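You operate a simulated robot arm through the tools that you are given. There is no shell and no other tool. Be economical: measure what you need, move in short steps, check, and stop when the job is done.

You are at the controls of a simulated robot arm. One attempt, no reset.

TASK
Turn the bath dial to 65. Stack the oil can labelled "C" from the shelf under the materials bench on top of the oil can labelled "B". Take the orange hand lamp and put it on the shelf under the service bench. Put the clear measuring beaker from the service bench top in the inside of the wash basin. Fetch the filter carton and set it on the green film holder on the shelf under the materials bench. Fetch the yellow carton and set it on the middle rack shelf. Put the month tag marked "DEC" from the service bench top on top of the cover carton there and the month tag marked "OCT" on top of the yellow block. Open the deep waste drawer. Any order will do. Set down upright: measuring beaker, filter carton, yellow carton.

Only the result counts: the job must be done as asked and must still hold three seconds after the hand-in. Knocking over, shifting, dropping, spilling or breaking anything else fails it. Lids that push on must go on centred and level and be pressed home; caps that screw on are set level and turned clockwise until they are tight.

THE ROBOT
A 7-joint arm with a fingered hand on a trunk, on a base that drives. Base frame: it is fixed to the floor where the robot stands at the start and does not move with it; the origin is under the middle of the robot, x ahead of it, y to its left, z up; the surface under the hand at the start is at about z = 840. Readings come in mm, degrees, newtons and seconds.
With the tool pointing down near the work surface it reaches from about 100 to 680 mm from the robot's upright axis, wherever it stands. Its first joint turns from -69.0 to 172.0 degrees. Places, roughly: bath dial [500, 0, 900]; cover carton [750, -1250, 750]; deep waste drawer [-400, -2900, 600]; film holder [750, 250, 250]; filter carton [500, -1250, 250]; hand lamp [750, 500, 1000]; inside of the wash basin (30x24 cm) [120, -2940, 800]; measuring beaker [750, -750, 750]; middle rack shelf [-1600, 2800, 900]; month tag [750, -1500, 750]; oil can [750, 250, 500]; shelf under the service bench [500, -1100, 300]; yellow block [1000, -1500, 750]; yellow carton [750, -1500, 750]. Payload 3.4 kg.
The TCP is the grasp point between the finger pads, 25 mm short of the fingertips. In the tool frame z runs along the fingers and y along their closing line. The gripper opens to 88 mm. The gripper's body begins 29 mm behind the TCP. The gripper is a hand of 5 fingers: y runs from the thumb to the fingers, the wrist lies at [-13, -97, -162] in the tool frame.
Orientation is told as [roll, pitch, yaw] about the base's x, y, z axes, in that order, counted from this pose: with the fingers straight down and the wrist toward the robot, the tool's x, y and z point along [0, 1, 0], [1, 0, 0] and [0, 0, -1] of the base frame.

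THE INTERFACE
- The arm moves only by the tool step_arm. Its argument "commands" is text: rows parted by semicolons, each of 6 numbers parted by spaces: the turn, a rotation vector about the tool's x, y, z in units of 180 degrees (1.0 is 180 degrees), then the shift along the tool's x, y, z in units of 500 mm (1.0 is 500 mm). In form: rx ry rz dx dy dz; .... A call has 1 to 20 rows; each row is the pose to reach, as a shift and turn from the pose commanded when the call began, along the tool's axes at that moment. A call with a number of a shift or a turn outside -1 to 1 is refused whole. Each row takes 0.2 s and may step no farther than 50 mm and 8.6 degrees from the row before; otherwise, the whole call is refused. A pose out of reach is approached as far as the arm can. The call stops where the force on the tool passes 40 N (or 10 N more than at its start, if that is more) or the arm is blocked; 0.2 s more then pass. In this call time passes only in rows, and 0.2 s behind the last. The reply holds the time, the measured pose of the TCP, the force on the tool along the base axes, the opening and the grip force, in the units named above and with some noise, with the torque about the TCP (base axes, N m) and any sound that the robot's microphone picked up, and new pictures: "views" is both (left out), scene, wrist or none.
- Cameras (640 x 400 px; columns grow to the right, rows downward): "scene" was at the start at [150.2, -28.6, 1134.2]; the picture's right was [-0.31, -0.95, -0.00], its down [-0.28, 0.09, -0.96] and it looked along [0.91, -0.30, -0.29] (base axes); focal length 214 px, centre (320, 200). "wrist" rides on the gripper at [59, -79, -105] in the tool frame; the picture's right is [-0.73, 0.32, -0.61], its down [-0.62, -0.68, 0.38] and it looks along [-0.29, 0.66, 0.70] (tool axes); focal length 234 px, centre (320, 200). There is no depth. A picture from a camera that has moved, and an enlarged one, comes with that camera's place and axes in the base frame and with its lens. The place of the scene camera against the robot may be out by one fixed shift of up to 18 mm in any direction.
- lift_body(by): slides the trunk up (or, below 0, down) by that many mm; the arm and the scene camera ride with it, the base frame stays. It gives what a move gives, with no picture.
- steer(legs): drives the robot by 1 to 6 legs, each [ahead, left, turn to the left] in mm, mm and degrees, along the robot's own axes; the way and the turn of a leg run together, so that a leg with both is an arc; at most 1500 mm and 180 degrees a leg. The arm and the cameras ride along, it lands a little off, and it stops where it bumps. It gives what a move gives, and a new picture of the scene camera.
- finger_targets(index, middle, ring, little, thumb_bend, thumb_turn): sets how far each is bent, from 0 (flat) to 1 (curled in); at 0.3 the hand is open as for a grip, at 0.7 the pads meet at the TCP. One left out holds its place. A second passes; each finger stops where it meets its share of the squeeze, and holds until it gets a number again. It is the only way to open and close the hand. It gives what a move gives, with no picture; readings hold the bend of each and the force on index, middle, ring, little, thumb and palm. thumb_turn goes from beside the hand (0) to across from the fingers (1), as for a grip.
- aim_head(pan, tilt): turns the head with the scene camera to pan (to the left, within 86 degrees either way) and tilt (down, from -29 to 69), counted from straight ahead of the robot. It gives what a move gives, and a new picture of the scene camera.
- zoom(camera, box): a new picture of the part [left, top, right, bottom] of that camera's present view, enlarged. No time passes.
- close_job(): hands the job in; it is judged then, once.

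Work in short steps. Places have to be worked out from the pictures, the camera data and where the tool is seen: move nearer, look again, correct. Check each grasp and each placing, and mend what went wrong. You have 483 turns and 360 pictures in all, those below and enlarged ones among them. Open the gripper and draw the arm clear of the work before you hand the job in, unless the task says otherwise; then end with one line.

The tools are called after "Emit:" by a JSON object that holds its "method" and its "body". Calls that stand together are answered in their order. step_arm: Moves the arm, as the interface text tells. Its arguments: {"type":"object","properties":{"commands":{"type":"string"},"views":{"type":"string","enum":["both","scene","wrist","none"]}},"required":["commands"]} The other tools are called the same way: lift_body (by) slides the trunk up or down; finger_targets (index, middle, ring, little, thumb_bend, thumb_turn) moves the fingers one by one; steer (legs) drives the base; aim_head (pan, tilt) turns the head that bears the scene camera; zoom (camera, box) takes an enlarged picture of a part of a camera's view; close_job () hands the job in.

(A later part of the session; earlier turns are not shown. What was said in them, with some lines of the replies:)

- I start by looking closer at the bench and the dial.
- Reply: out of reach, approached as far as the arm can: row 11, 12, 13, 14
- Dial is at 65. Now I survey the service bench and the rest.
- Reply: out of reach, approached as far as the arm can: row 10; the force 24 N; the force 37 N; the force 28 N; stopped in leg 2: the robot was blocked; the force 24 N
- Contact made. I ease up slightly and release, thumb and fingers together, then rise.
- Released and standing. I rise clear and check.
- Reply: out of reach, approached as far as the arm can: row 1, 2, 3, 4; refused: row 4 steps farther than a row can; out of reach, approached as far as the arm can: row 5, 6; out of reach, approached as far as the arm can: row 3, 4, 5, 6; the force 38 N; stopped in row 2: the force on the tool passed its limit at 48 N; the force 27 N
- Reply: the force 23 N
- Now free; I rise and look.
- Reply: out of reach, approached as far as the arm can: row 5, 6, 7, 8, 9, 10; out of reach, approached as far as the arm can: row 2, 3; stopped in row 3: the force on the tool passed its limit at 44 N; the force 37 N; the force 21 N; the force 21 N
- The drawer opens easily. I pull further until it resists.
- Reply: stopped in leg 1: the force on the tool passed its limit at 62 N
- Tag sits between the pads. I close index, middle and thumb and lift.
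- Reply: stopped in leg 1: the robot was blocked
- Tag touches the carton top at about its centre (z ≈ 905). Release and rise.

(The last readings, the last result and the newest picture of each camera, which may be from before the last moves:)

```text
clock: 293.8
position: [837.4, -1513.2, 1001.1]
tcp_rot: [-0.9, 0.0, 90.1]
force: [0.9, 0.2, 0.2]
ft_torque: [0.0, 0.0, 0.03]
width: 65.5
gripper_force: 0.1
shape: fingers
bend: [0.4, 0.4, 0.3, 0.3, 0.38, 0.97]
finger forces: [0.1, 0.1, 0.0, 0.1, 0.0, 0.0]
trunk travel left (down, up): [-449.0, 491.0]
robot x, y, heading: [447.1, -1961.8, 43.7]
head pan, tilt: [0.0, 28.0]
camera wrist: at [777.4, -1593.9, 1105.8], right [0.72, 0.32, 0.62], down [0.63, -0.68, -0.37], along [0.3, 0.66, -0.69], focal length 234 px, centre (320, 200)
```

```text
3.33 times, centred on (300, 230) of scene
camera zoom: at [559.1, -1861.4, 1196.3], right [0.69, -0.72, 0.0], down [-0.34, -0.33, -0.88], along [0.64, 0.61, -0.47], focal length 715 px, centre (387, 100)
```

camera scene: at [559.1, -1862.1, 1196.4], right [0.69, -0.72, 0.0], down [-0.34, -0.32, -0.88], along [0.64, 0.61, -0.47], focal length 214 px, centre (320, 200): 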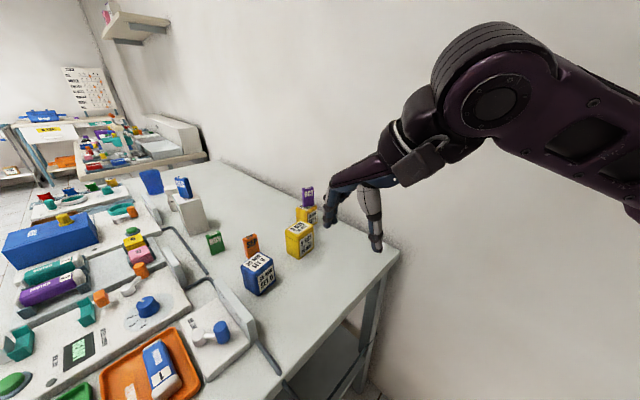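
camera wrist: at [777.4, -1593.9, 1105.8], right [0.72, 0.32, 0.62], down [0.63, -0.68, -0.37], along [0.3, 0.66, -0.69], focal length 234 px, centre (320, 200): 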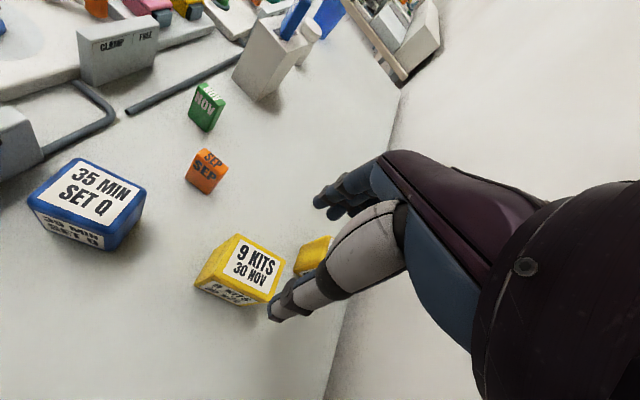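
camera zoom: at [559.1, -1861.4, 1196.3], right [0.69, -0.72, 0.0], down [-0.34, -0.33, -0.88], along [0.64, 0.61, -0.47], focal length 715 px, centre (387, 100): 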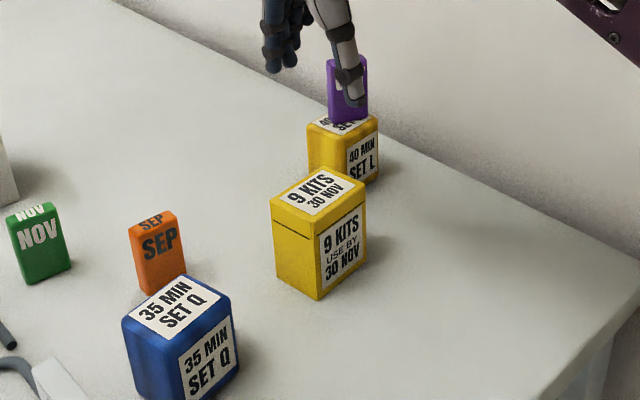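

Emit:
{"method": "zoom", "body": {"camera": "wrist", "box": [170, 210, 330, 330]}}

```text
3.33 times, centred on (250, 270) of wrist
camera zoom: at [777.4, -1593.9, 1105.8], right [0.72, 0.32, 0.62], down [0.63, -0.68, -0.37], along [0.3, 0.66, -0.69], focal length 781 px, centre (553, -33)
```

zoom: 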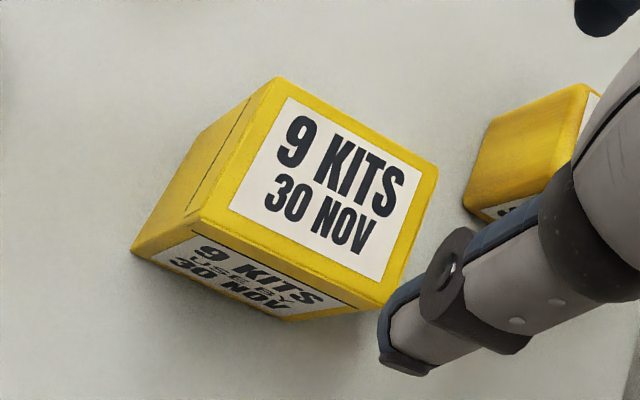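

Emit:
{"method": "finger_targets", "body": {"index": 0.33, "middle": 0.33, "ring": 0.33, "little": 0.33, "thumb_bend": 0.33}}

Emit:
{"method": "step_arm", "body": {"commands": "0 0 0 .002 .022 .08;0 0 0 .002 .022 .16;0 0 0 .002 .022 .22", "views": "both"}}

Emit:
{"method": "zoom", "body": {"camera": "scene", "box": [240, 170, 360, 290]}}

```text
clock: 294.8
position: [836.7, -1513.9, 1003.0]
tcp_rot: [-0.9, -0.1, 90.1]
force: [-0.3, -0.2, -0.2]
ft_torque: [0.03, 0.01, 0.02]
width: 78.2
gripper_force: 0.2
shape: fingers
bend: [0.33, 0.33, 0.33, 0.33, 0.33, 0.97]
finger forces: [0.0, 0.0, 0.0, 0.0, 0.0, 0.0]
trunk travel left (down, up): [-449.0, 491.0]
robot x, y, heading: [444.0, -1961.8, 43.9]
head pan, tilt: [0.0, 28.0]
```

```text
clock: 295.6
position: [837.8, -1503.1, 893.1]
tcp_rot: [-0.7, -0.1, 90.0]
force: [-0.3, 0.4, -0.3]
ft_torque: [0.0, 0.01, -0.01]
width: 78.2
gripper_force: 0.1
shape: fingers
bend: [0.33, 0.33, 0.33, 0.33, 0.33, 0.97]
finger forces: [0.0, 0.0, 0.0, 0.0, 0.0, 0.0]
trunk travel left (down, up): [-449.0, 491.0]
robot x, y, heading: [447.2, -1958.6, 43.9]
head pan, tilt: [0.0, 28.0]
camera scene: at [559.6, -1861.7, 1196.4], right [0.69, -0.72, 0.0], down [-0.34, -0.32, -0.88], along [0.64, 0.61, -0.47], focal length 214 px, centre (320, 200)
camera wrist: at [777.7, -1582.3, 996.6], right [0.72, 0.32, 0.62], down [0.63, -0.68, -0.38], along [0.3, 0.66, -0.69], focal length 234 px, centre (320, 200)
```

scene: 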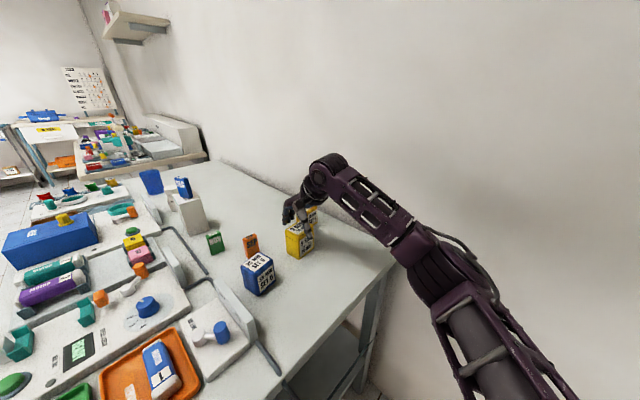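
wrist: 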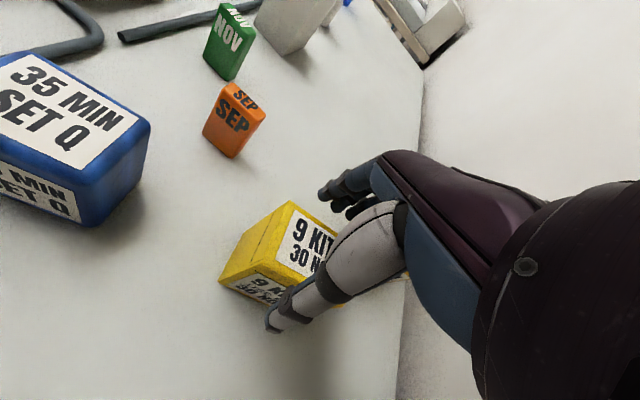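

```text
3.33 times, centred on (300, 230) of scene
camera zoom: at [559.6, -1861.7, 1196.4], right [0.69, -0.72, 0.0], down [-0.34, -0.32, -0.88], along [0.64, 0.61, -0.47], focal length 715 px, centre (387, 100)
```

zoom: 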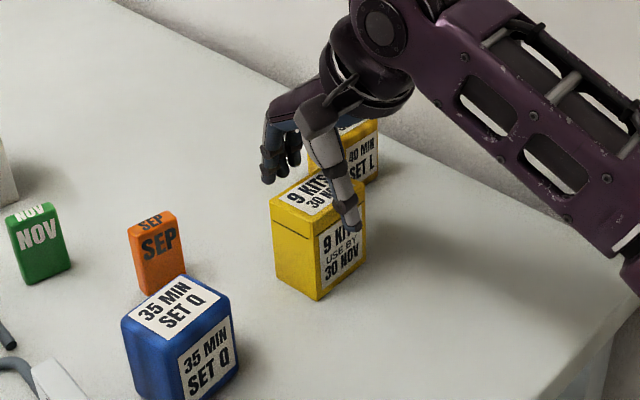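

Emit:
{"method": "step_arm", "body": {"commands": "0 0 0 0 0 .05;0 0 0 0 0 .09", "views": "wrist"}}

Emit:
{"method": "finger_targets", "body": {"index": 0.65, "middle": 0.65, "ring": 0.65, "little": 0.6, "thumb_bend": 0.65}}

```text
clock: 296.2
position: [838.2, -1502.0, 845.9]
tcp_rot: [-0.8, -0.2, 90.1]
force: [0.4, -0.9, 1.3]
ft_torque: [0.01, -0.02, 0.01]
width: 78.4
gripper_force: 0.1
shape: fingers
bend: [0.33, 0.33, 0.33, 0.33, 0.33, 0.97]
finger forces: [0.1, 0.0, 0.0, 0.0, 0.8, 0.0]
trunk travel left (down, up): [-449.0, 491.0]
robot x, y, heading: [445.4, -1958.7, 43.8]
head pan, tilt: [0.0, 28.0]
camera wrist: at [779.1, -1582.5, 950.0], right [0.72, 0.32, 0.62], down [0.63, -0.68, -0.38], along [0.3, 0.66, -0.69], focal length 234 px, centre (320, 200)
```

wrist: 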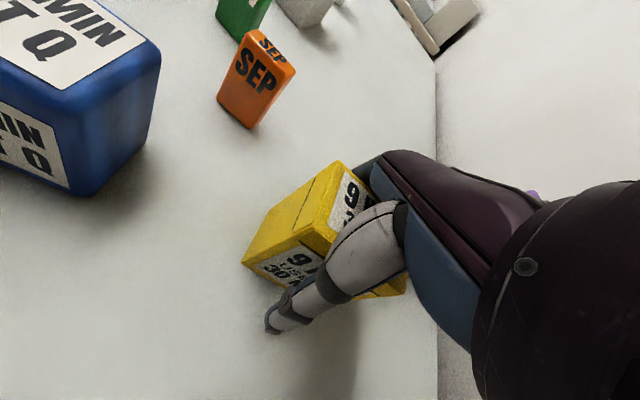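

```text
clock: 297.2
position: [839.0, -1503.3, 846.8]
tcp_rot: [-1.0, -0.2, 90.1]
force: [0.6, 2.5, 5.6]
ft_torque: [0.27, -0.09, 0.01]
width: 39.7
gripper_force: 33.8
shape: fingers
bend: [0.52, 0.56, 0.55, 0.6, 0.58, 0.96]
finger forces: [19.7, 7.0, 7.1, 0.0, 33.5, 0.2]
trunk travel left (down, up): [-449.0, 491.0]
robot x, y, heading: [443.3, -1958.3, 43.7]
head pan, tilt: [0.0, 28.0]
```

Emit:
{"method": "step_arm", "body": {"commands": "0 0 0 0 0 -.04;0 0 0 0 0 -.12;0 0 0 0 0 -.2;0 0 0 0 -.04 -.26;0 0 0 0 -.12 -.28;0 0 0 .04 -.2 -.3;0 0 0 .08 -.28 -.3", "views": "both"}}

Emit:
{"method": "zoom", "body": {"camera": "wrist", "box": [200, 160, 440, 340]}}

```text
clock: 298.8
position: [799.1, -1644.0, 995.5]
tcp_rot: [-0.8, -0.1, 90.2]
force: [-0.3, 0.1, -0.9]
ft_torque: [0.01, -0.01, -0.01]
width: 39.7
gripper_force: 31.4
shape: fingers
bend: [0.53, 0.57, 0.56, 0.6, 0.58, 0.95]
finger forces: [17.9, 6.0, 6.1, 0.1, 32.1, 0.1]
trunk travel left (down, up): [-449.0, 491.0]
robot x, y, heading: [445.9, -1957.4, 43.6]
head pan, tilt: [0.0, 28.0]
camera scene: at [559.2, -1863.1, 1196.5], right [0.69, -0.72, 0.0], down [-0.34, -0.32, -0.88], along [0.64, 0.61, -0.47], focal length 214 px, centre (320, 200)
camera wrist: at [739.3, -1723.3, 1098.7], right [0.72, 0.32, 0.62], down [0.63, -0.68, -0.38], along [0.3, 0.66, -0.69], focal length 234 px, centre (320, 200)
```

scene: 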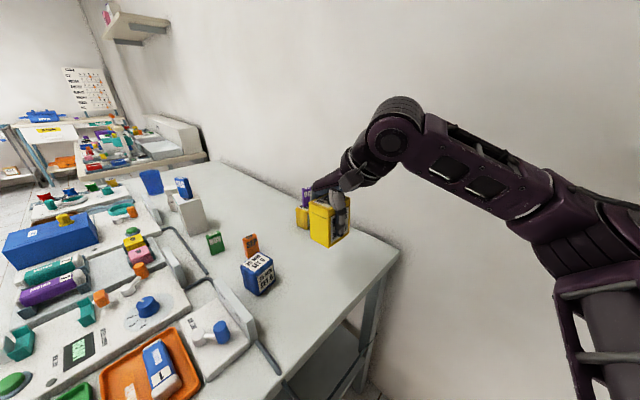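
wrist: 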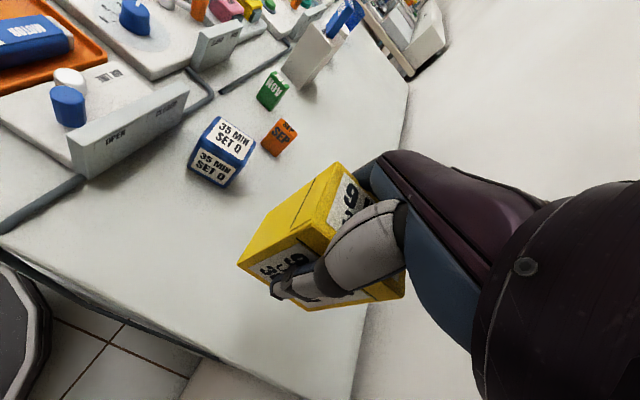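

```text
2.22 times, centred on (320, 250) of wrist
camera zoom: at [739.3, -1723.3, 1098.7], right [0.72, 0.32, 0.62], down [0.63, -0.68, -0.38], along [0.3, 0.66, -0.69], focal length 520 px, centre (320, 89)
```

zoom: 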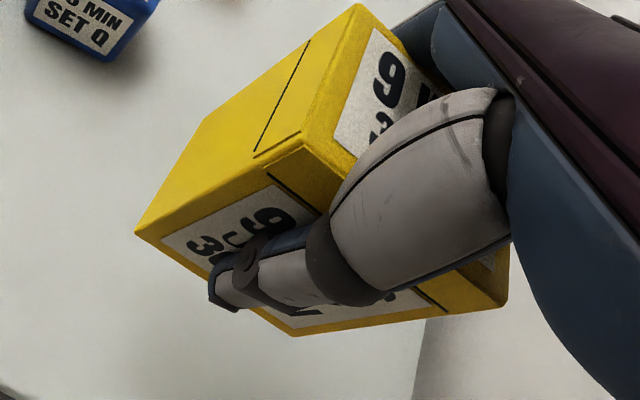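

Emit:
{"method": "steer", "body": {"legs": [[-75, -75, 0], [-427, 407, 0], [0, 0, 46.4], [1500, 0, 0], [1000, 0, 0]]}}

Emit:
{"method": "aim_head", "body": {"pan": 30, "tilt": 10}}

```text
clock: 316.8
position: [-172.9, 893.0, 994.1]
tcp_rot: [-0.8, -0.1, 137.8]
force: [0.7, -0.7, -0.8]
ft_torque: [-0.03, 0.03, -0.02]
width: 39.1
gripper_force: 29.5
shape: fingers
bend: [0.53, 0.57, 0.56, 0.6, 0.58, 0.95]
finger forces: [17.2, 5.8, 5.8, 0.1, 31.0, 0.1]
trunk travel left (down, up): [-449.0, 491.0]
robot x, y, heading: [-174.6, 411.6, 91.5]
head pan, tilt: [0.0, 28.0]
camera scene: at [-166.9, 557.0, 1196.3], right [1.0, 0.02, 0.0], down [0.01, -0.47, -0.88], along [-0.02, 0.88, -0.47], focal length 214 px, centre (320, 200)
```

scene: 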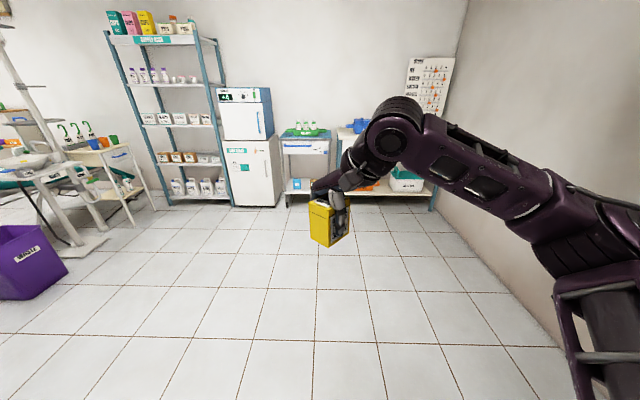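

```text
clock: 317.8
position: [-171.8, 890.9, 993.2]
tcp_rot: [-0.8, -0.2, 137.6]
force: [0.3, 0.4, -1.1]
ft_torque: [0.03, 0.01, -0.01]
width: 39.5
gripper_force: 30.0
shape: fingers
bend: [0.53, 0.57, 0.56, 0.6, 0.58, 0.95]
finger forces: [17.5, 5.8, 5.8, 0.0, 31.0, 0.1]
trunk travel left (down, up): [-449.0, 491.0]
robot x, y, heading: [-178.3, 415.6, 91.3]
head pan, tilt: [30.0, 10.0]
camera scene: at [-213.0, 545.0, 1225.5], right [0.85, 0.52, 0.0], down [0.09, -0.15, -0.98], along [-0.51, 0.84, -0.17], focal length 214 px, centre (320, 200)
```

scene: 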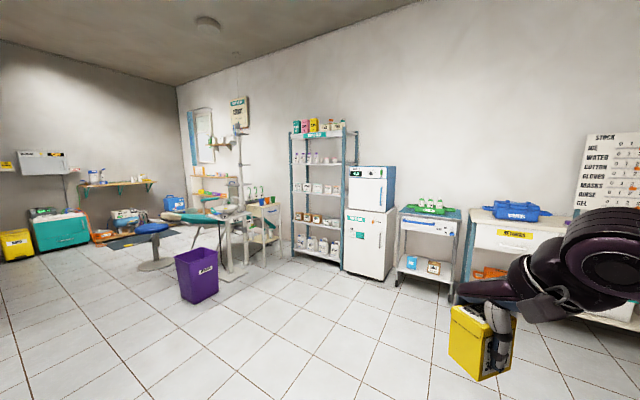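

Emit:
{"method": "steer", "body": {"legs": [[1100, 0, -1.3], [0, 1300, 0]]}}

Emit:
{"method": "aim_head", "body": {"pan": 0, "tilt": 15}}

```text
clock: 329.7
position: [-1484.9, 2016.7, 994.2]
tcp_rot: [-0.7, -0.1, 135.1]
force: [1.1, 0.4, -0.2]
ft_torque: [0.01, 0.02, 0.01]
width: 39.4
gripper_force: 29.9
shape: fingers
bend: [0.53, 0.57, 0.56, 0.6, 0.58, 0.95]
finger forces: [17.2, 5.8, 5.8, 0.2, 31.0, 0.1]
trunk travel left (down, up): [-449.0, 491.0]
robot x, y, heading: [-1509.8, 1541.5, 89.0]
head pan, tilt: [30.0, 10.0]
camera scene: at [-1540.9, 1673.4, 1225.5], right [0.88, 0.48, 0.0], down [0.08, -0.15, -0.98], along [-0.47, 0.86, -0.17], focal length 214 px, centre (320, 200)
```

scene: 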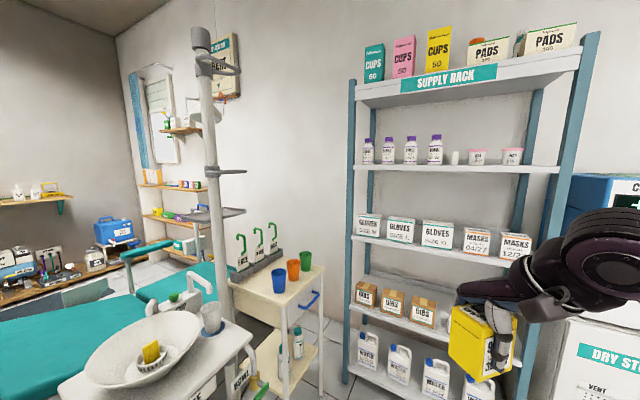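

```text
clock: 330.6
position: [-1483.1, 2017.2, 994.3]
tcp_rot: [-0.8, -0.1, 135.1]
force: [0.8, 0.9, -0.2]
ft_torque: [0.04, 0.0, -0.03]
width: 39.4
gripper_force: 29.4
shape: fingers
bend: [0.53, 0.57, 0.56, 0.6, 0.58, 0.95]
finger forces: [17.3, 5.9, 5.8, 0.1, 31.0, 0.0]
trunk travel left (down, up): [-449.0, 491.0]
robot x, y, heading: [-1507.7, 1543.6, 88.7]
head pan, tilt: [0.0, 15.0]
camera scene: at [-1494.1, 1685.3, 1217.4], right [1.0, -0.02, 0.0], down [-0.01, -0.26, -0.97], along [0.02, 0.97, -0.26], focal length 214 px, centre (320, 200)
```

scene: 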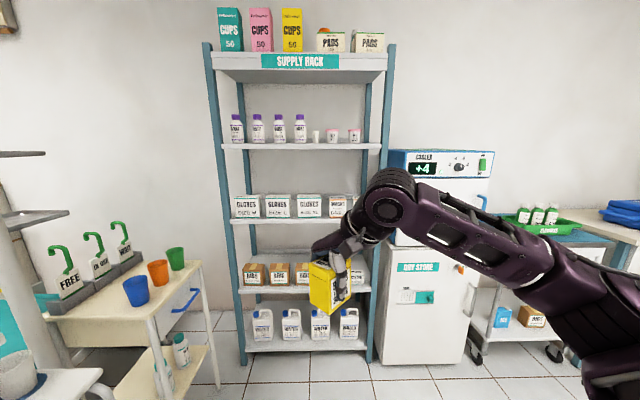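

Emit:
{"method": "zoom", "body": {"camera": "scene", "box": [210, 150, 400, 260]}}

Emit:
{"method": "zoom", "body": {"camera": "wrist", "box": [0, 0, 640, 400]}}

```text
3.37 times, centred on (305, 205) of scene
camera zoom: at [-1494.1, 1685.3, 1217.4], right [1.0, -0.02, 0.0], down [-0.01, -0.26, -0.97], along [0.02, 0.97, -0.26], focal length 722 px, centre (370, 183)
```

zoom: 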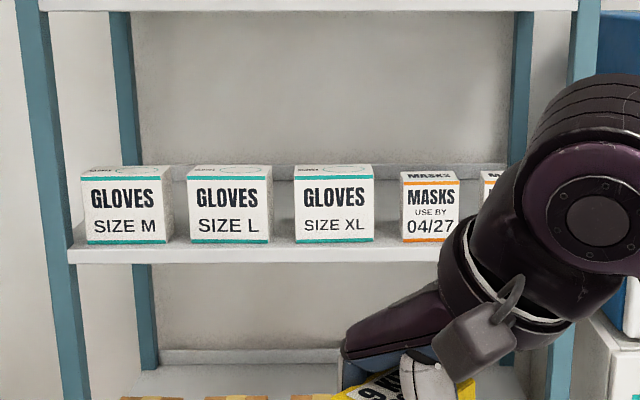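

```text
1.00 times, centred on (320, 200) of wrist (not enlarged: the box is as wide or as high as the picture)
camera zoom: at [-1470.2, 1917.4, 1098.5], right [0.28, 0.74, 0.62], down [0.93, -0.03, -0.38], along [-0.25, 0.68, -0.69], focal length 234 px, centre (320, 200)
```

zoom: 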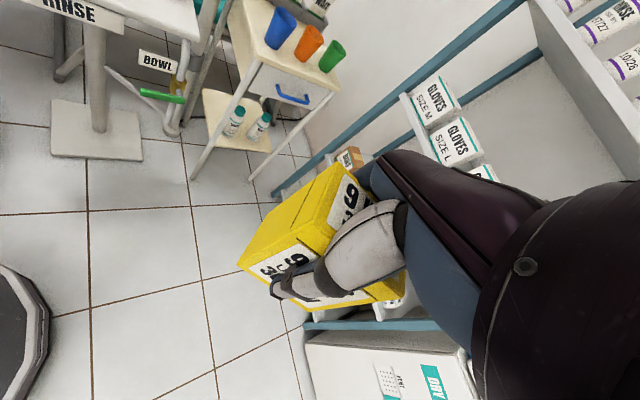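

Emit:
{"method": "steer", "body": {"legs": [[350, -330, 0]]}}

Emit:
{"method": "aim_head", "body": {"pan": 25, "tilt": 20}}

Emit:
{"method": "zoom", "body": {"camera": "scene", "box": [100, 60, 400, 260]}}

```text
clock: 333.5
position: [-1149.9, 2363.6, 992.9]
tcp_rot: [-0.9, -0.2, 135.3]
force: [-0.3, 0.4, -1.0]
ft_torque: [0.0, 0.04, -0.01]
width: 39.1
gripper_force: 30.1
shape: fingers
bend: [0.53, 0.57, 0.56, 0.6, 0.58, 0.95]
finger forces: [17.3, 5.8, 5.7, 0.1, 31.0, 0.1]
trunk travel left (down, up): [-449.0, 491.0]
robot x, y, heading: [-1172.8, 1886.7, 89.0]
head pan, tilt: [0.0, 15.0]
camera scene: at [-1158.9, 2032.6, 1217.3], right [1.0, -0.02, 0.0], down [-0.01, -0.26, -0.97], along [0.02, 0.97, -0.26], focal length 214 px, centre (320, 200)
```

scene: 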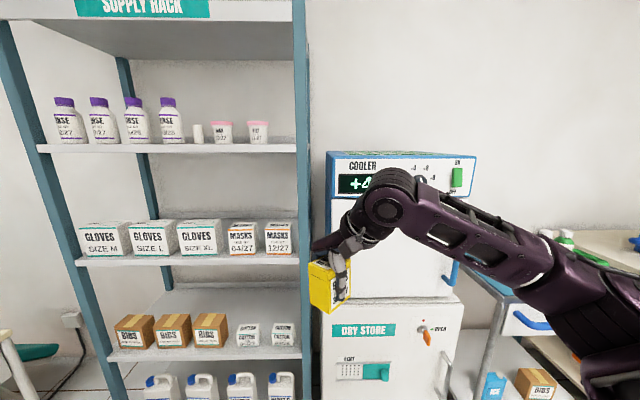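

```text
clock: 334.4
position: [-1149.3, 2362.8, 993.4]
tcp_rot: [-0.8, -0.1, 135.2]
force: [0.4, -0.1, -1.2]
ft_torque: [0.0, -0.01, 0.01]
width: 39.7
gripper_force: 29.8
shape: fingers
bend: [0.53, 0.57, 0.56, 0.6, 0.58, 0.95]
finger forces: [17.3, 5.8, 5.9, 0.1, 31.0, 0.1]
trunk travel left (down, up): [-449.0, 491.0]
robot x, y, heading: [-1174.5, 1887.8, 88.8]
head pan, tilt: [25.0, 20.0]
camera scene: at [-1198.7, 2024.1, 1209.3], right [0.91, 0.4, 0.0], down [0.14, -0.31, -0.94], along [-0.38, 0.86, -0.34], focal length 214 px, centre (320, 200)
```

scene: 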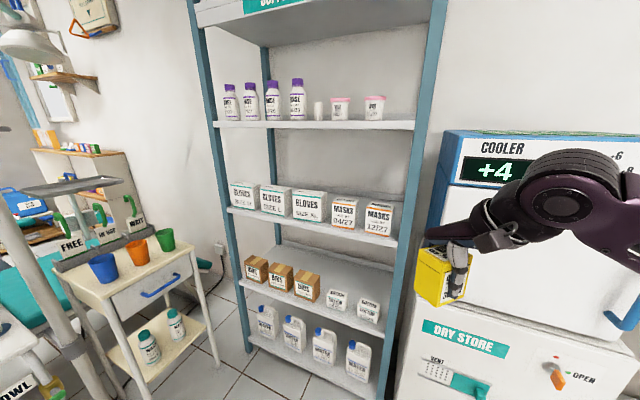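

```text
2.00 times, centred on (250, 160) of scene
camera zoom: at [-1198.7, 2024.1, 1209.3], right [0.91, 0.4, 0.0], down [0.14, -0.31, -0.94], along [-0.38, 0.86, -0.34], focal length 429 px, centre (460, 280)
```

zoom: 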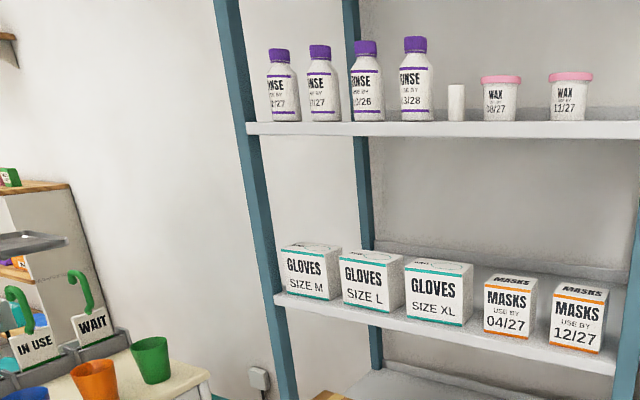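

Emit:
{"method": "step_arm", "body": {"commands": "0 0 .045 0 0 0;0 0 .09 0 0 0;0 0 .135 0 0 0;0 0 .18 0 0 0;0 0 .225 0 0 0;0 0 .258 0 0 0", "views": "none"}}

Emit:
{"method": "steer", "body": {"legs": [[0, 425, 1.1]]}}

Emit:
{"method": "step_arm", "body": {"commands": "-.045 0 0 0 0 0;-.09 0 0 0 0 0;-.135 0 0 0 0 0;-.18 0 0 0 0 0;-.225 0 0 0 0 0;-.25 0 0 0 0 0", "views": "both"}}

```text
clock: 335.8
position: [-1150.2, 2363.9, 993.9]
tcp_rot: [-0.5, -0.7, 88.8]
force: [-1.0, -0.1, -1.4]
ft_torque: [-0.02, -0.01, 0.0]
width: 39.4
gripper_force: 29.4
shape: fingers
bend: [0.53, 0.57, 0.56, 0.6, 0.58, 0.95]
finger forces: [17.6, 5.7, 5.7, 0.1, 30.5, 0.0]
trunk travel left (down, up): [-449.0, 491.0]
robot x, y, heading: [-1175.3, 1889.4, 89.2]
head pan, tilt: [25.0, 20.0]
```

```text
clock: 338.4
position: [-1584.4, 2367.9, 993.1]
tcp_rot: [-0.5, -0.8, 90.0]
force: [-0.4, -1.2, -0.9]
ft_torque: [-0.01, 0.0, -0.02]
width: 39.3
gripper_force: 29.1
shape: fingers
bend: [0.53, 0.57, 0.56, 0.6, 0.58, 0.95]
finger forces: [17.6, 5.7, 5.6, 0.1, 30.4, 0.1]
trunk travel left (down, up): [-449.0, 491.0]
robot x, y, heading: [-1598.6, 1890.4, 90.2]
head pan, tilt: [25.0, 20.0]
camera scene: at [-1626.9, 2027.2, 1209.2], right [0.91, 0.42, 0.0], down [0.15, -0.31, -0.94], along [-0.4, 0.85, -0.34], focal length 214 px, centre (320, 200)
```

scene: 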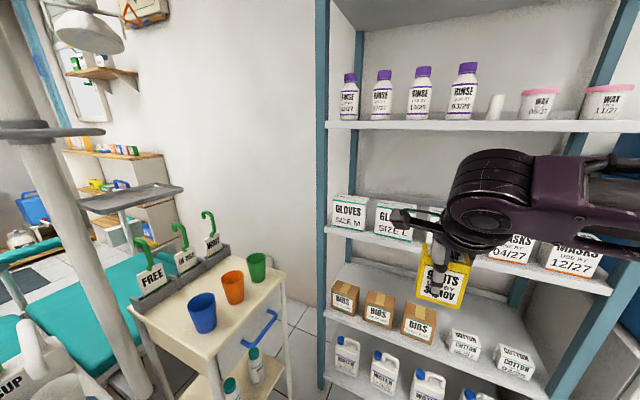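

```text
clock: 339.8
position: [-1584.9, 2367.1, 994.0]
tcp_rot: [-0.8, -45.8, 90.6]
force: [-0.1, -0.1, -0.3]
ft_torque: [0.02, 0.01, 0.0]
width: 39.4
gripper_force: 29.1
shape: fingers
bend: [0.54, 0.58, 0.57, 0.6, 0.57, 0.95]
finger forces: [17.5, 5.1, 5.1, 0.1, 29.5, 0.1]
trunk travel left (down, up): [-449.0, 491.0]
robot x, y, heading: [-1598.8, 1895.9, 90.0]
head pan, tilt: [25.0, 20.0]
camera scene: at [-1626.9, 2027.0, 1209.3], right [0.91, 0.42, 0.0], down [0.15, -0.31, -0.94], along [-0.4, 0.85, -0.34], focal length 214 px, centre (320, 200)
camera wrist: at [-1643.8, 2236.4, 1010.6], right [0.72, -0.21, 0.66], down [0.63, -0.2, -0.75], along [0.29, 0.96, -0.01], focal length 234 px, centre (320, 200)
```

scene: 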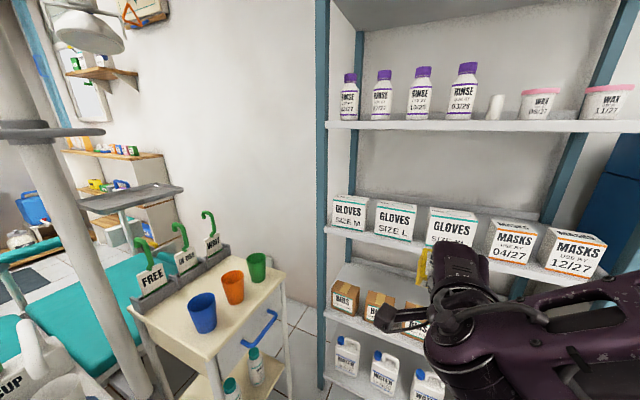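
wrist: 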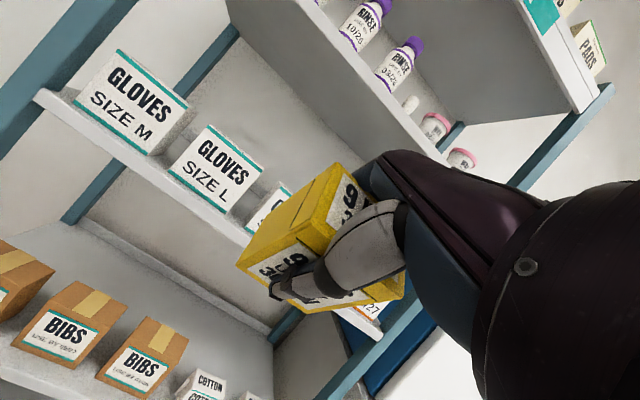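

Emit:
{"method": "lift_body", "body": {"by": 66}}

Emit:
{"method": "steer", "body": {"legs": [[230, 0, 0]]}}

Emit:
{"method": "zoom", "body": {"camera": "wrist", "box": [0, 0, 640, 400]}}

```text
clock: 340.8
position: [-1585.2, 2368.1, 1060.7]
tcp_rot: [-0.7, -45.7, 90.5]
force: [-0.2, -0.7, -2.0]
ft_torque: [0.0, 0.02, -0.04]
width: 39.5
gripper_force: 28.9
shape: fingers
bend: [0.54, 0.58, 0.57, 0.6, 0.57, 0.95]
finger forces: [17.5, 5.1, 5.1, 0.1, 29.6, 0.0]
trunk travel left (down, up): [-515.0, 425.0]
robot x, y, heading: [-1597.8, 1890.3, 90.2]
head pan, tilt: [25.0, 20.0]
```

```text
clock: 342.6
position: [-1584.9, 2602.9, 1059.3]
tcp_rot: [-0.7, -45.6, 90.6]
force: [-0.1, 0.0, 0.2]
ft_torque: [0.02, 0.01, 0.02]
width: 39.6
gripper_force: 28.9
shape: fingers
bend: [0.54, 0.58, 0.57, 0.6, 0.57, 0.95]
finger forces: [17.4, 5.2, 5.2, 0.2, 29.4, 0.0]
trunk travel left (down, up): [-515.0, 425.0]
robot x, y, heading: [-1602.7, 2125.9, 90.2]
head pan, tilt: [25.0, 20.0]
camera scene: at [-1626.8, 2262.7, 1275.2], right [0.91, 0.42, 0.0], down [0.15, -0.31, -0.94], along [-0.4, 0.85, -0.34], focal length 214 px, centre (320, 200)
```

scene: 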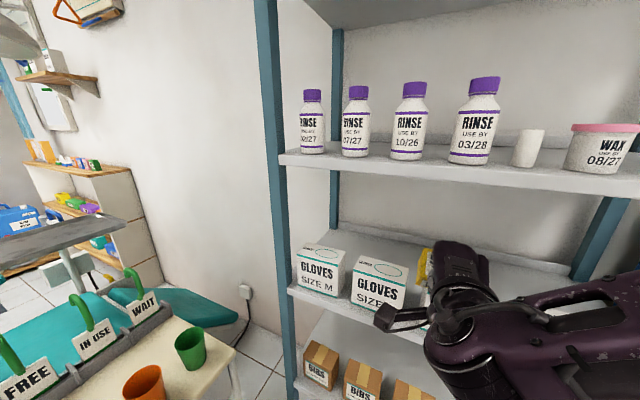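

```text
1.00 times, centred on (320, 200) of wrist (not enlarged: the box is as wide or as high as the picture)
camera zoom: at [-1644.2, 2472.1, 1076.5], right [0.72, -0.21, 0.66], down [0.63, -0.2, -0.75], along [0.29, 0.96, -0.01], focal length 234 px, centre (320, 200)
```

zoom: 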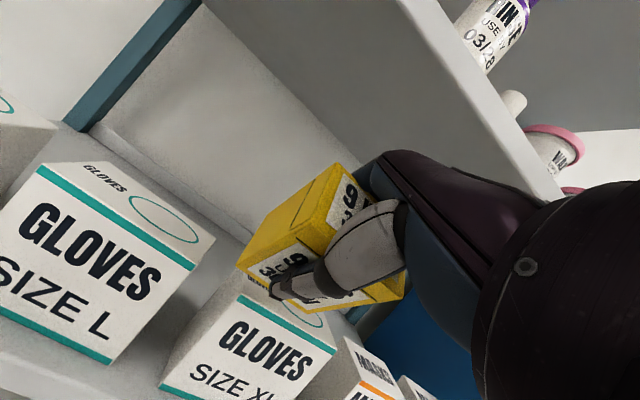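

Emit:
{"method": "steer", "body": {"legs": [[65, 0, 0]]}}

Emit:
{"method": "step_arm", "body": {"commands": "0 0 0 0 .055 .057;0 0 0 0 .11 .114;0 0 0 0 .165 .17;0 0 0 0 .22 .227", "views": "wrist"}}

```text
clock: 343.6
position: [-1585.8, 2666.9, 1059.2]
tcp_rot: [-0.7, -45.6, 90.5]
force: [0.3, -0.2, -0.6]
ft_torque: [-0.01, 0.02, 0.01]
width: 39.3
gripper_force: 28.7
shape: fingers
bend: [0.54, 0.58, 0.57, 0.6, 0.57, 0.95]
finger forces: [17.4, 5.2, 5.2, 0.1, 29.3, 0.0]
trunk travel left (down, up): [-515.0, 425.0]
robot x, y, heading: [-1600.2, 2188.1, 90.2]
head pan, tilt: [25.0, 20.0]
camera scene: at [-1626.8, 2327.4, 1275.1], right [0.91, 0.42, 0.0], down [0.14, -0.31, -0.94], along [-0.4, 0.85, -0.34], focal length 214 px, centre (320, 200)
```

scene: 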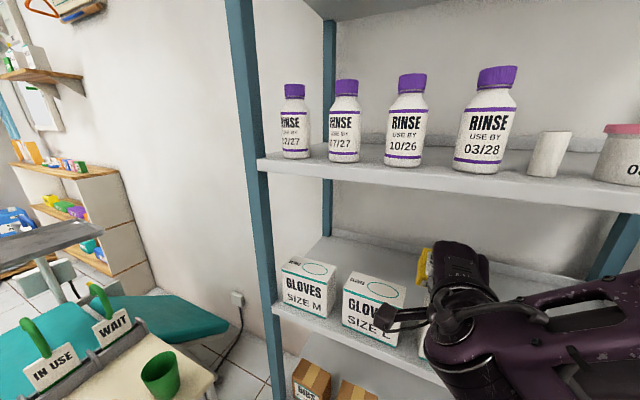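

```text
clock: 344.6
position: [-1585.3, 2824.7, 1057.4]
tcp_rot: [-0.7, -45.6, 90.4]
force: [-0.6, -0.2, -1.6]
ft_torque: [0.0, 0.02, 0.02]
width: 39.3
gripper_force: 28.5
shape: fingers
bend: [0.54, 0.58, 0.57, 0.6, 0.57, 0.95]
finger forces: [17.5, 5.2, 5.0, 0.0, 29.2, 0.0]
trunk travel left (down, up): [-515.0, 425.0]
robot x, y, heading: [-1598.1, 2189.1, 90.2]
head pan, tilt: [25.0, 20.0]
camera wrist: at [-1644.6, 2694.9, 1075.5], right [0.72, -0.21, 0.66], down [0.63, -0.2, -0.75], along [0.29, 0.96, -0.02], focal length 234 px, centre (320, 200)
```

wrist: 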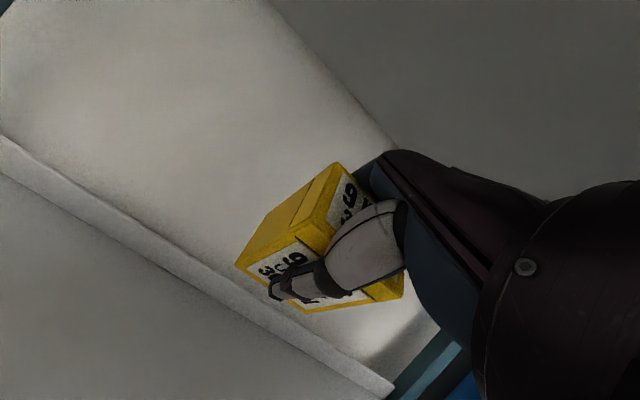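

Emit:
{"method": "step_arm", "body": {"commands": ".042 0 0 0 -.036 .035;.084 0 0 0 -.079 .077;.127 0 0 0 -.112 .109;.169 0 0 0 -.133 .130;.212 0 0 0 -.14 .136;.254 0 0 0 -.145 .141", "views": "wrist"}}

Emit:
{"method": "zoom", "body": {"camera": "scene", "box": [220, 140, 640, 400]}}

```text
clock: 346.0
position: [-1584.7, 2825.2, 956.8]
tcp_rot: [-0.5, 0.2, 90.0]
force: [0.1, 0.5, -0.1]
ft_torque: [-0.03, 0.0, -0.01]
width: 39.2
gripper_force: 27.4
shape: fingers
bend: [0.54, 0.58, 0.57, 0.6, 0.56, 0.95]
finger forces: [17.5, 5.0, 4.9, 0.0, 28.0, 0.0]
trunk travel left (down, up): [-515.0, 425.0]
robot x, y, heading: [-1600.4, 2193.0, 90.2]
head pan, tilt: [25.0, 20.0]
camera wrist: at [-1643.7, 2745.0, 1062.6], right [0.72, 0.33, 0.61], down [0.63, -0.68, -0.38], along [0.3, 0.65, -0.7], focal length 234 px, centre (320, 200)
```

wrist: 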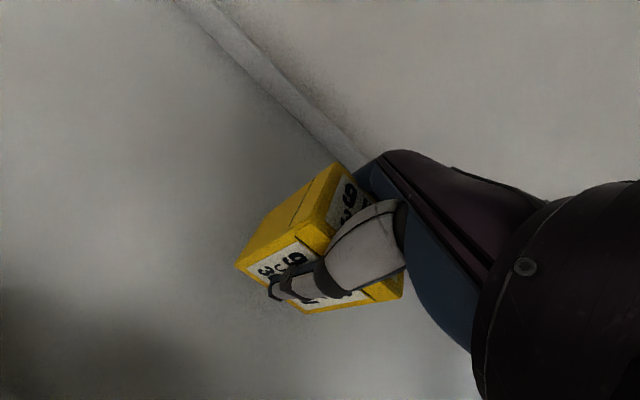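

```text
1.52 times, centred on (430, 270) of scene
camera zoom: at [-1627.2, 2326.2, 1275.2], right [0.91, 0.42, 0.0], down [0.15, -0.31, -0.94], along [-0.4, 0.85, -0.34], focal length 327 px, centre (152, 93)
```

zoom: 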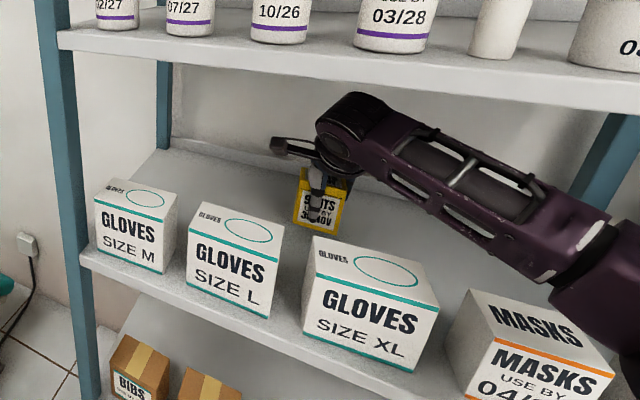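

Emit:
{"method": "step_arm", "body": {"commands": "0 0 0 0 0 .006;0 0 0 0 0 .012", "views": "none"}}

Emit:
{"method": "step_arm", "body": {"commands": "0 0 0 0 0 .004;0 0 0 0 0 .008", "views": "none"}}

```text
clock: 346.6
position: [-1583.4, 2824.3, 951.3]
tcp_rot: [-0.5, 0.1, 90.1]
force: [0.9, -0.2, -1.3]
ft_torque: [0.01, 0.04, -0.02]
width: 39.3
gripper_force: 27.6
shape: fingers
bend: [0.54, 0.58, 0.57, 0.6, 0.56, 0.95]
finger forces: [17.4, 4.9, 4.9, 0.0, 28.0, 0.0]
trunk travel left (down, up): [-515.0, 425.0]
robot x, y, heading: [-1597.8, 2192.3, 90.1]
head pan, tilt: [25.0, 20.0]
```

```text
clock: 347.2
position: [-1583.7, 2824.9, 948.9]
tcp_rot: [-0.5, 0.1, 90.0]
force: [0.4, 1.0, -0.3]
ft_torque: [0.02, -0.02, -0.02]
width: 39.3
gripper_force: 28.1
shape: fingers
bend: [0.54, 0.58, 0.57, 0.6, 0.56, 0.95]
finger forces: [17.5, 5.1, 4.9, 0.0, 28.0, 0.0]
trunk travel left (down, up): [-515.0, 425.0]
robot x, y, heading: [-1599.0, 2191.4, 90.2]
head pan, tilt: [25.0, 20.0]
```

Emit:
{"method": "step_arm", "body": {"commands": "0 0 0 0 0 .004;0 0 0 0 0 .008", "views": "none"}}

Emit:
{"method": "step_arm", "body": {"commands": "0 0 0 0 0 .004;0 0 0 0 0 .008", "views": "none"}}

```text
clock: 347.8
position: [-1583.3, 2824.1, 944.9]
tcp_rot: [-0.5, 0.0, 90.0]
force: [-0.1, -0.4, -0.4]
ft_torque: [0.01, -0.04, 0.0]
width: 39.5
gripper_force: 28.0
shape: fingers
bend: [0.54, 0.58, 0.57, 0.6, 0.56, 0.95]
finger forces: [17.6, 4.9, 4.9, 0.1, 28.0, 0.1]
trunk travel left (down, up): [-515.0, 425.0]
robot x, y, heading: [-1593.7, 2185.4, 90.1]
head pan, tilt: [25.0, 20.0]
```

```text
clock: 348.4
position: [-1583.6, 2824.3, 940.0]
tcp_rot: [-0.5, 0.1, 90.0]
force: [-0.1, -0.5, 0.0]
ft_torque: [0.01, 0.0, -0.01]
width: 39.2
gripper_force: 27.5
shape: fingers
bend: [0.54, 0.58, 0.57, 0.6, 0.56, 0.95]
finger forces: [17.5, 4.9, 4.9, 0.0, 28.1, 0.0]
trunk travel left (down, up): [-515.0, 425.0]
robot x, y, heading: [-1598.0, 2191.1, 90.0]
head pan, tilt: [25.0, 20.0]
```

Emit:
{"method": "step_arm", "body": {"commands": "0 0 0 0 0 .004;0 0 0 0 0 .008", "views": "none"}}

Emit:
{"method": "step_arm", "body": {"commands": "0 0 0 0 0 .004;0 0 0 0 0 .008", "views": "none"}}

Emit:
{"method": "zoom", "body": {"camera": "scene", "box": [380, 200, 500, 300]}}

```text
clock: 349.0
position: [-1584.3, 2823.8, 936.0]
tcp_rot: [-0.4, 0.0, 90.0]
force: [0.6, -0.1, -0.5]
ft_torque: [0.02, -0.01, 0.03]
width: 39.3
gripper_force: 27.4
shape: fingers
bend: [0.54, 0.58, 0.57, 0.6, 0.56, 0.95]
finger forces: [17.5, 4.9, 4.8, 0.0, 28.0, 0.0]
trunk travel left (down, up): [-515.0, 425.0]
robot x, y, heading: [-1598.9, 2188.6, 89.9]
head pan, tilt: [25.0, 20.0]
```

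```text
clock: 349.6
position: [-1583.3, 2824.2, 932.6]
tcp_rot: [-0.5, 0.0, 90.1]
force: [0.6, -0.2, -1.1]
ft_torque: [0.0, 0.0, 0.01]
width: 39.3
gripper_force: 27.5
shape: fingers
bend: [0.54, 0.58, 0.57, 0.6, 0.56, 0.95]
finger forces: [17.4, 4.8, 4.9, 0.0, 28.0, 0.0]
trunk travel left (down, up): [-515.0, 425.0]
robot x, y, heading: [-1599.3, 2191.3, 90.0]
head pan, tilt: [25.0, 20.0]
```

```text
4.00 times, centred on (440, 250) of scene
camera zoom: at [-1626.8, 2326.1, 1275.2], right [0.91, 0.42, 0.0], down [0.14, -0.31, -0.94], along [-0.4, 0.85, -0.34], focal length 858 px, centre (-160, 0)
```

zoom: 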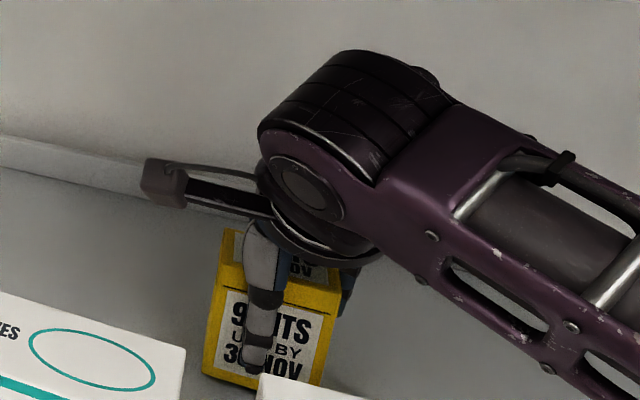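

Emit:
{"method": "step_arm", "body": {"commands": "0 0 0 0 0 .004;0 0 0 0 0 .008", "views": "none"}}

Emit:
{"method": "step_arm", "body": {"commands": "0 0 0 0 0 .004;0 0 0 0 0 .008", "views": "none"}}

```text
clock: 350.2
position: [-1584.8, 2823.9, 929.5]
tcp_rot: [-0.6, 0.0, 90.0]
force: [0.5, -0.1, -0.2]
ft_torque: [0.01, -0.02, 0.02]
width: 39.1
gripper_force: 27.7
shape: fingers
bend: [0.54, 0.58, 0.57, 0.6, 0.56, 0.95]
finger forces: [17.6, 5.0, 4.9, 0.1, 28.0, 0.0]
trunk travel left (down, up): [-515.0, 425.0]
robot x, y, heading: [-1600.3, 2193.3, 90.0]
head pan, tilt: [25.0, 20.0]
```

```text
clock: 350.8
position: [-1584.5, 2823.8, 926.5]
tcp_rot: [-0.5, -0.2, 90.1]
force: [-0.8, 0.5, 11.5]
ft_torque: [0.23, -0.11, 0.04]
width: 39.2
gripper_force: 30.2
shape: fingers
bend: [0.54, 0.58, 0.57, 0.6, 0.56, 0.95]
finger forces: [18.0, 5.8, 6.0, 0.1, 30.4, 0.1]
trunk travel left (down, up): [-515.0, 425.0]
robot x, y, heading: [-1597.0, 2186.6, 90.1]
head pan, tilt: [25.0, 20.0]
```

Emit:
{"method": "step_arm", "body": {"commands": "0 0 0 0 0 -.003", "views": "none"}}

Emit:
{"method": "finger_targets", "body": {"index": 0.3, "middle": 0.3, "ring": 0.3, "little": 0.3, "thumb_bend": 0.3}}

Emit:
{"method": "step_arm", "body": {"commands": "0 0 0 0 0 -.02;0 0 0 0 0 -.05;0 0 0 0 0 -.074", "views": "wrist"}}

Emit:
{"method": "zoom", "body": {"camera": "scene", "box": [380, 200, 500, 300]}}

```text
clock: 351.2
position: [-1584.1, 2824.1, 926.9]
tcp_rot: [-0.5, -0.1, 89.9]
force: [-0.8, 2.0, 10.9]
ft_torque: [0.33, -0.1, 0.02]
width: 39.4
gripper_force: 30.6
shape: fingers
bend: [0.54, 0.58, 0.57, 0.6, 0.57, 0.95]
finger forces: [18.5, 6.3, 6.1, 0.0, 29.9, 0.0]
trunk travel left (down, up): [-515.0, 425.0]
robot x, y, heading: [-1598.8, 2193.9, 90.2]
head pan, tilt: [25.0, 20.0]
```

```text
clock: 352.2
position: [-1584.0, 2823.8, 925.5]
tcp_rot: [-0.5, 0.1, 89.9]
force: [0.6, -0.5, 0.4]
ft_torque: [0.05, 0.02, 0.01]
width: 84.7
gripper_force: 0.3
shape: fingers
bend: [0.3, 0.3, 0.3, 0.3, 0.3, 0.97]
finger forces: [0.0, 0.1, 0.0, 0.1, 0.2, 0.1]
trunk travel left (down, up): [-515.0, 425.0]
robot x, y, heading: [-1599.7, 2187.4, 90.1]
head pan, tilt: [25.0, 20.0]
```

```text
clock: 353.0
position: [-1584.7, 2825.1, 961.1]
tcp_rot: [-0.6, 0.1, 90.0]
force: [-1.0, 0.3, -0.3]
ft_torque: [0.01, -0.01, 0.02]
width: 84.9
gripper_force: 0.0
shape: fingers
bend: [0.3, 0.3, 0.3, 0.3, 0.3, 0.97]
finger forces: [0.0, 0.0, 0.0, 0.1, 0.0, 0.1]
trunk travel left (down, up): [-515.0, 425.0]
robot x, y, heading: [-1597.8, 2194.4, 90.3]
head pan, tilt: [25.0, 20.0]
camera wrist: at [-1644.1, 2745.0, 1067.4], right [0.72, 0.32, 0.61], down [0.63, -0.68, -0.38], along [0.3, 0.66, -0.69], focal length 234 px, centre (320, 200)
```

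wrist: 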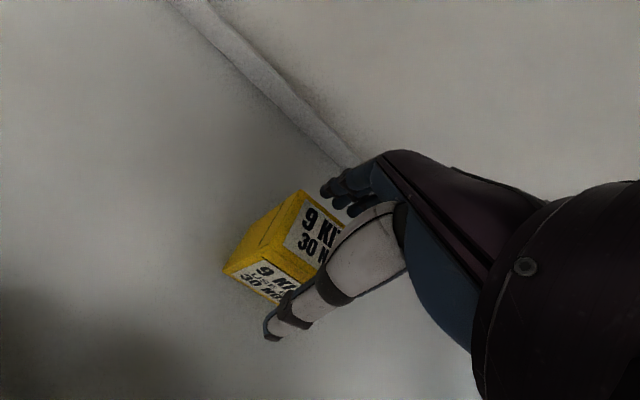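

```text
4.00 times, centred on (440, 250) of scene
camera zoom: at [-1626.9, 2325.7, 1275.3], right [0.91, 0.42, 0.0], down [0.14, -0.31, -0.94], along [-0.4, 0.85, -0.34], focal length 858 px, centre (-160, 0)
```

zoom: 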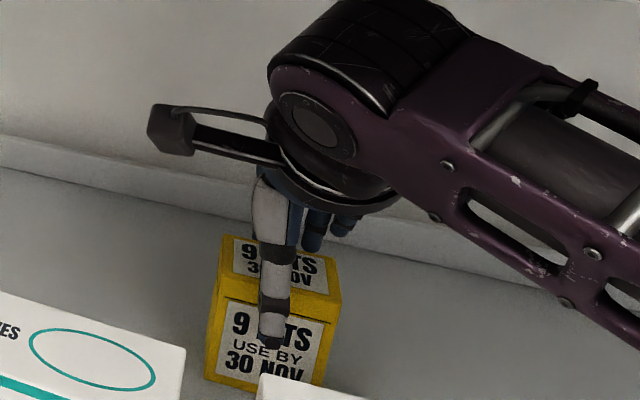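

Carton stands free and upright on the shelf. Now the tilt-and-raise withdrawal.

Emit:
{"method": "step_arm", "body": {"commands": "-.04 0 0 0 0 -.005;-.08 0 0 0 0 -.015;-.111 0 0 0 0 -.035;-.111 0 0 0 0 -.075;-.15 0 0 0 0 -.11;-.195 0 0 0 0 -.15;-.24 0 0 0 0 -.19", "views": "wrist"}}

```text
clock: 354.6
position: [-1585.8, 2825.5, 1057.1]
tcp_rot: [-0.6, -43.2, 90.3]
force: [0.0, 0.8, -0.6]
ft_torque: [0.0, 0.0, -0.02]
width: 84.7
gripper_force: 0.0
shape: fingers
bend: [0.3, 0.3, 0.3, 0.3, 0.3, 0.97]
finger forces: [0.1, 0.0, 0.1, 0.1, 0.0, 0.1]
trunk travel left (down, up): [-515.0, 425.0]
robot x, y, heading: [-1598.8, 2187.5, 90.5]
head pan, tilt: [25.0, 20.0]
camera wrist: at [-1643.6, 2695.5, 1080.3], right [0.72, -0.18, 0.67], down [0.63, -0.23, -0.74], along [0.29, 0.96, -0.05], focal length 234 px, centre (320, 200)
```

wrist: 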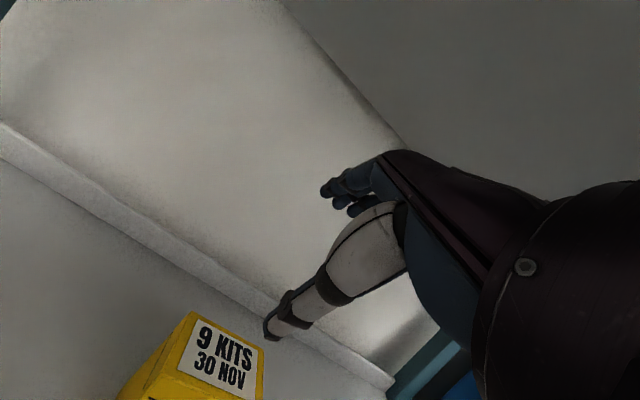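

Emit:
{"method": "steer", "body": {"legs": [[-400, 0, 0]]}}

Emit:
{"method": "zoom", "body": {"camera": "scene", "box": [240, 120, 640, 360]}}

```text
clock: 357.1
position: [-1583.1, 2425.5, 1057.3]
tcp_rot: [-0.7, -43.2, 90.2]
force: [0.3, 0.0, 0.4]
ft_torque: [-0.02, 0.0, 0.01]
width: 84.8
gripper_force: 0.1
shape: fingers
bend: [0.3, 0.3, 0.3, 0.3, 0.3, 0.97]
finger forces: [0.1, 0.0, 0.0, 0.0, 0.1, 0.1]
trunk travel left (down, up): [-515.0, 425.0]
robot x, y, heading: [-1600.6, 1793.8, 89.6]
head pan, tilt: [25.0, 20.0]
camera scene: at [-1626.6, 1925.7, 1275.3], right [0.91, 0.42, 0.0], down [0.14, -0.31, -0.94], along [-0.39, 0.85, -0.34], focal length 214 px, centre (320, 200)
```

scene: 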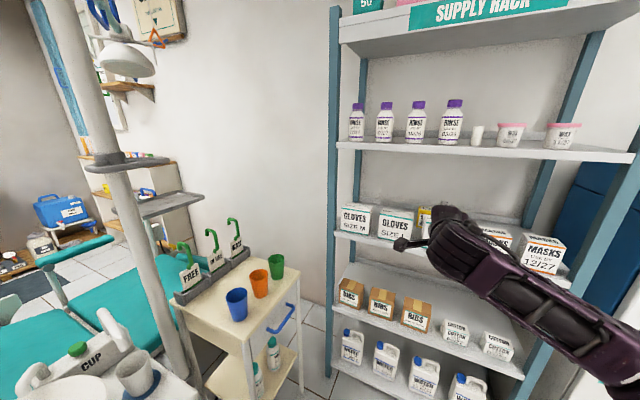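

```text
1.60 times, centred on (440, 240) of scene
camera zoom: at [-1626.6, 1925.7, 1275.3], right [0.91, 0.42, 0.0], down [0.14, -0.31, -0.94], along [-0.39, 0.85, -0.34], focal length 343 px, centre (128, 136)
```

zoom: 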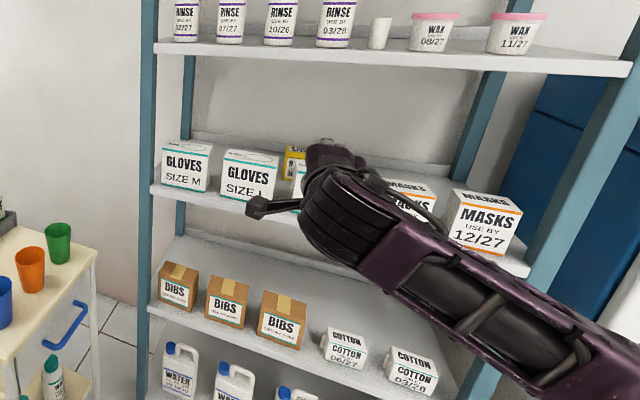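

The arm is clear, the hand is open, and every item has been checked in place. Handing in.

Emit:
{"method": "close_job", "body": {}}

```text
The job is handed in.
```

All nine parts of the job were carried out and handed in; the yellow carton stands behind the glove boxes on the middle rack shelf, because its front row was full.
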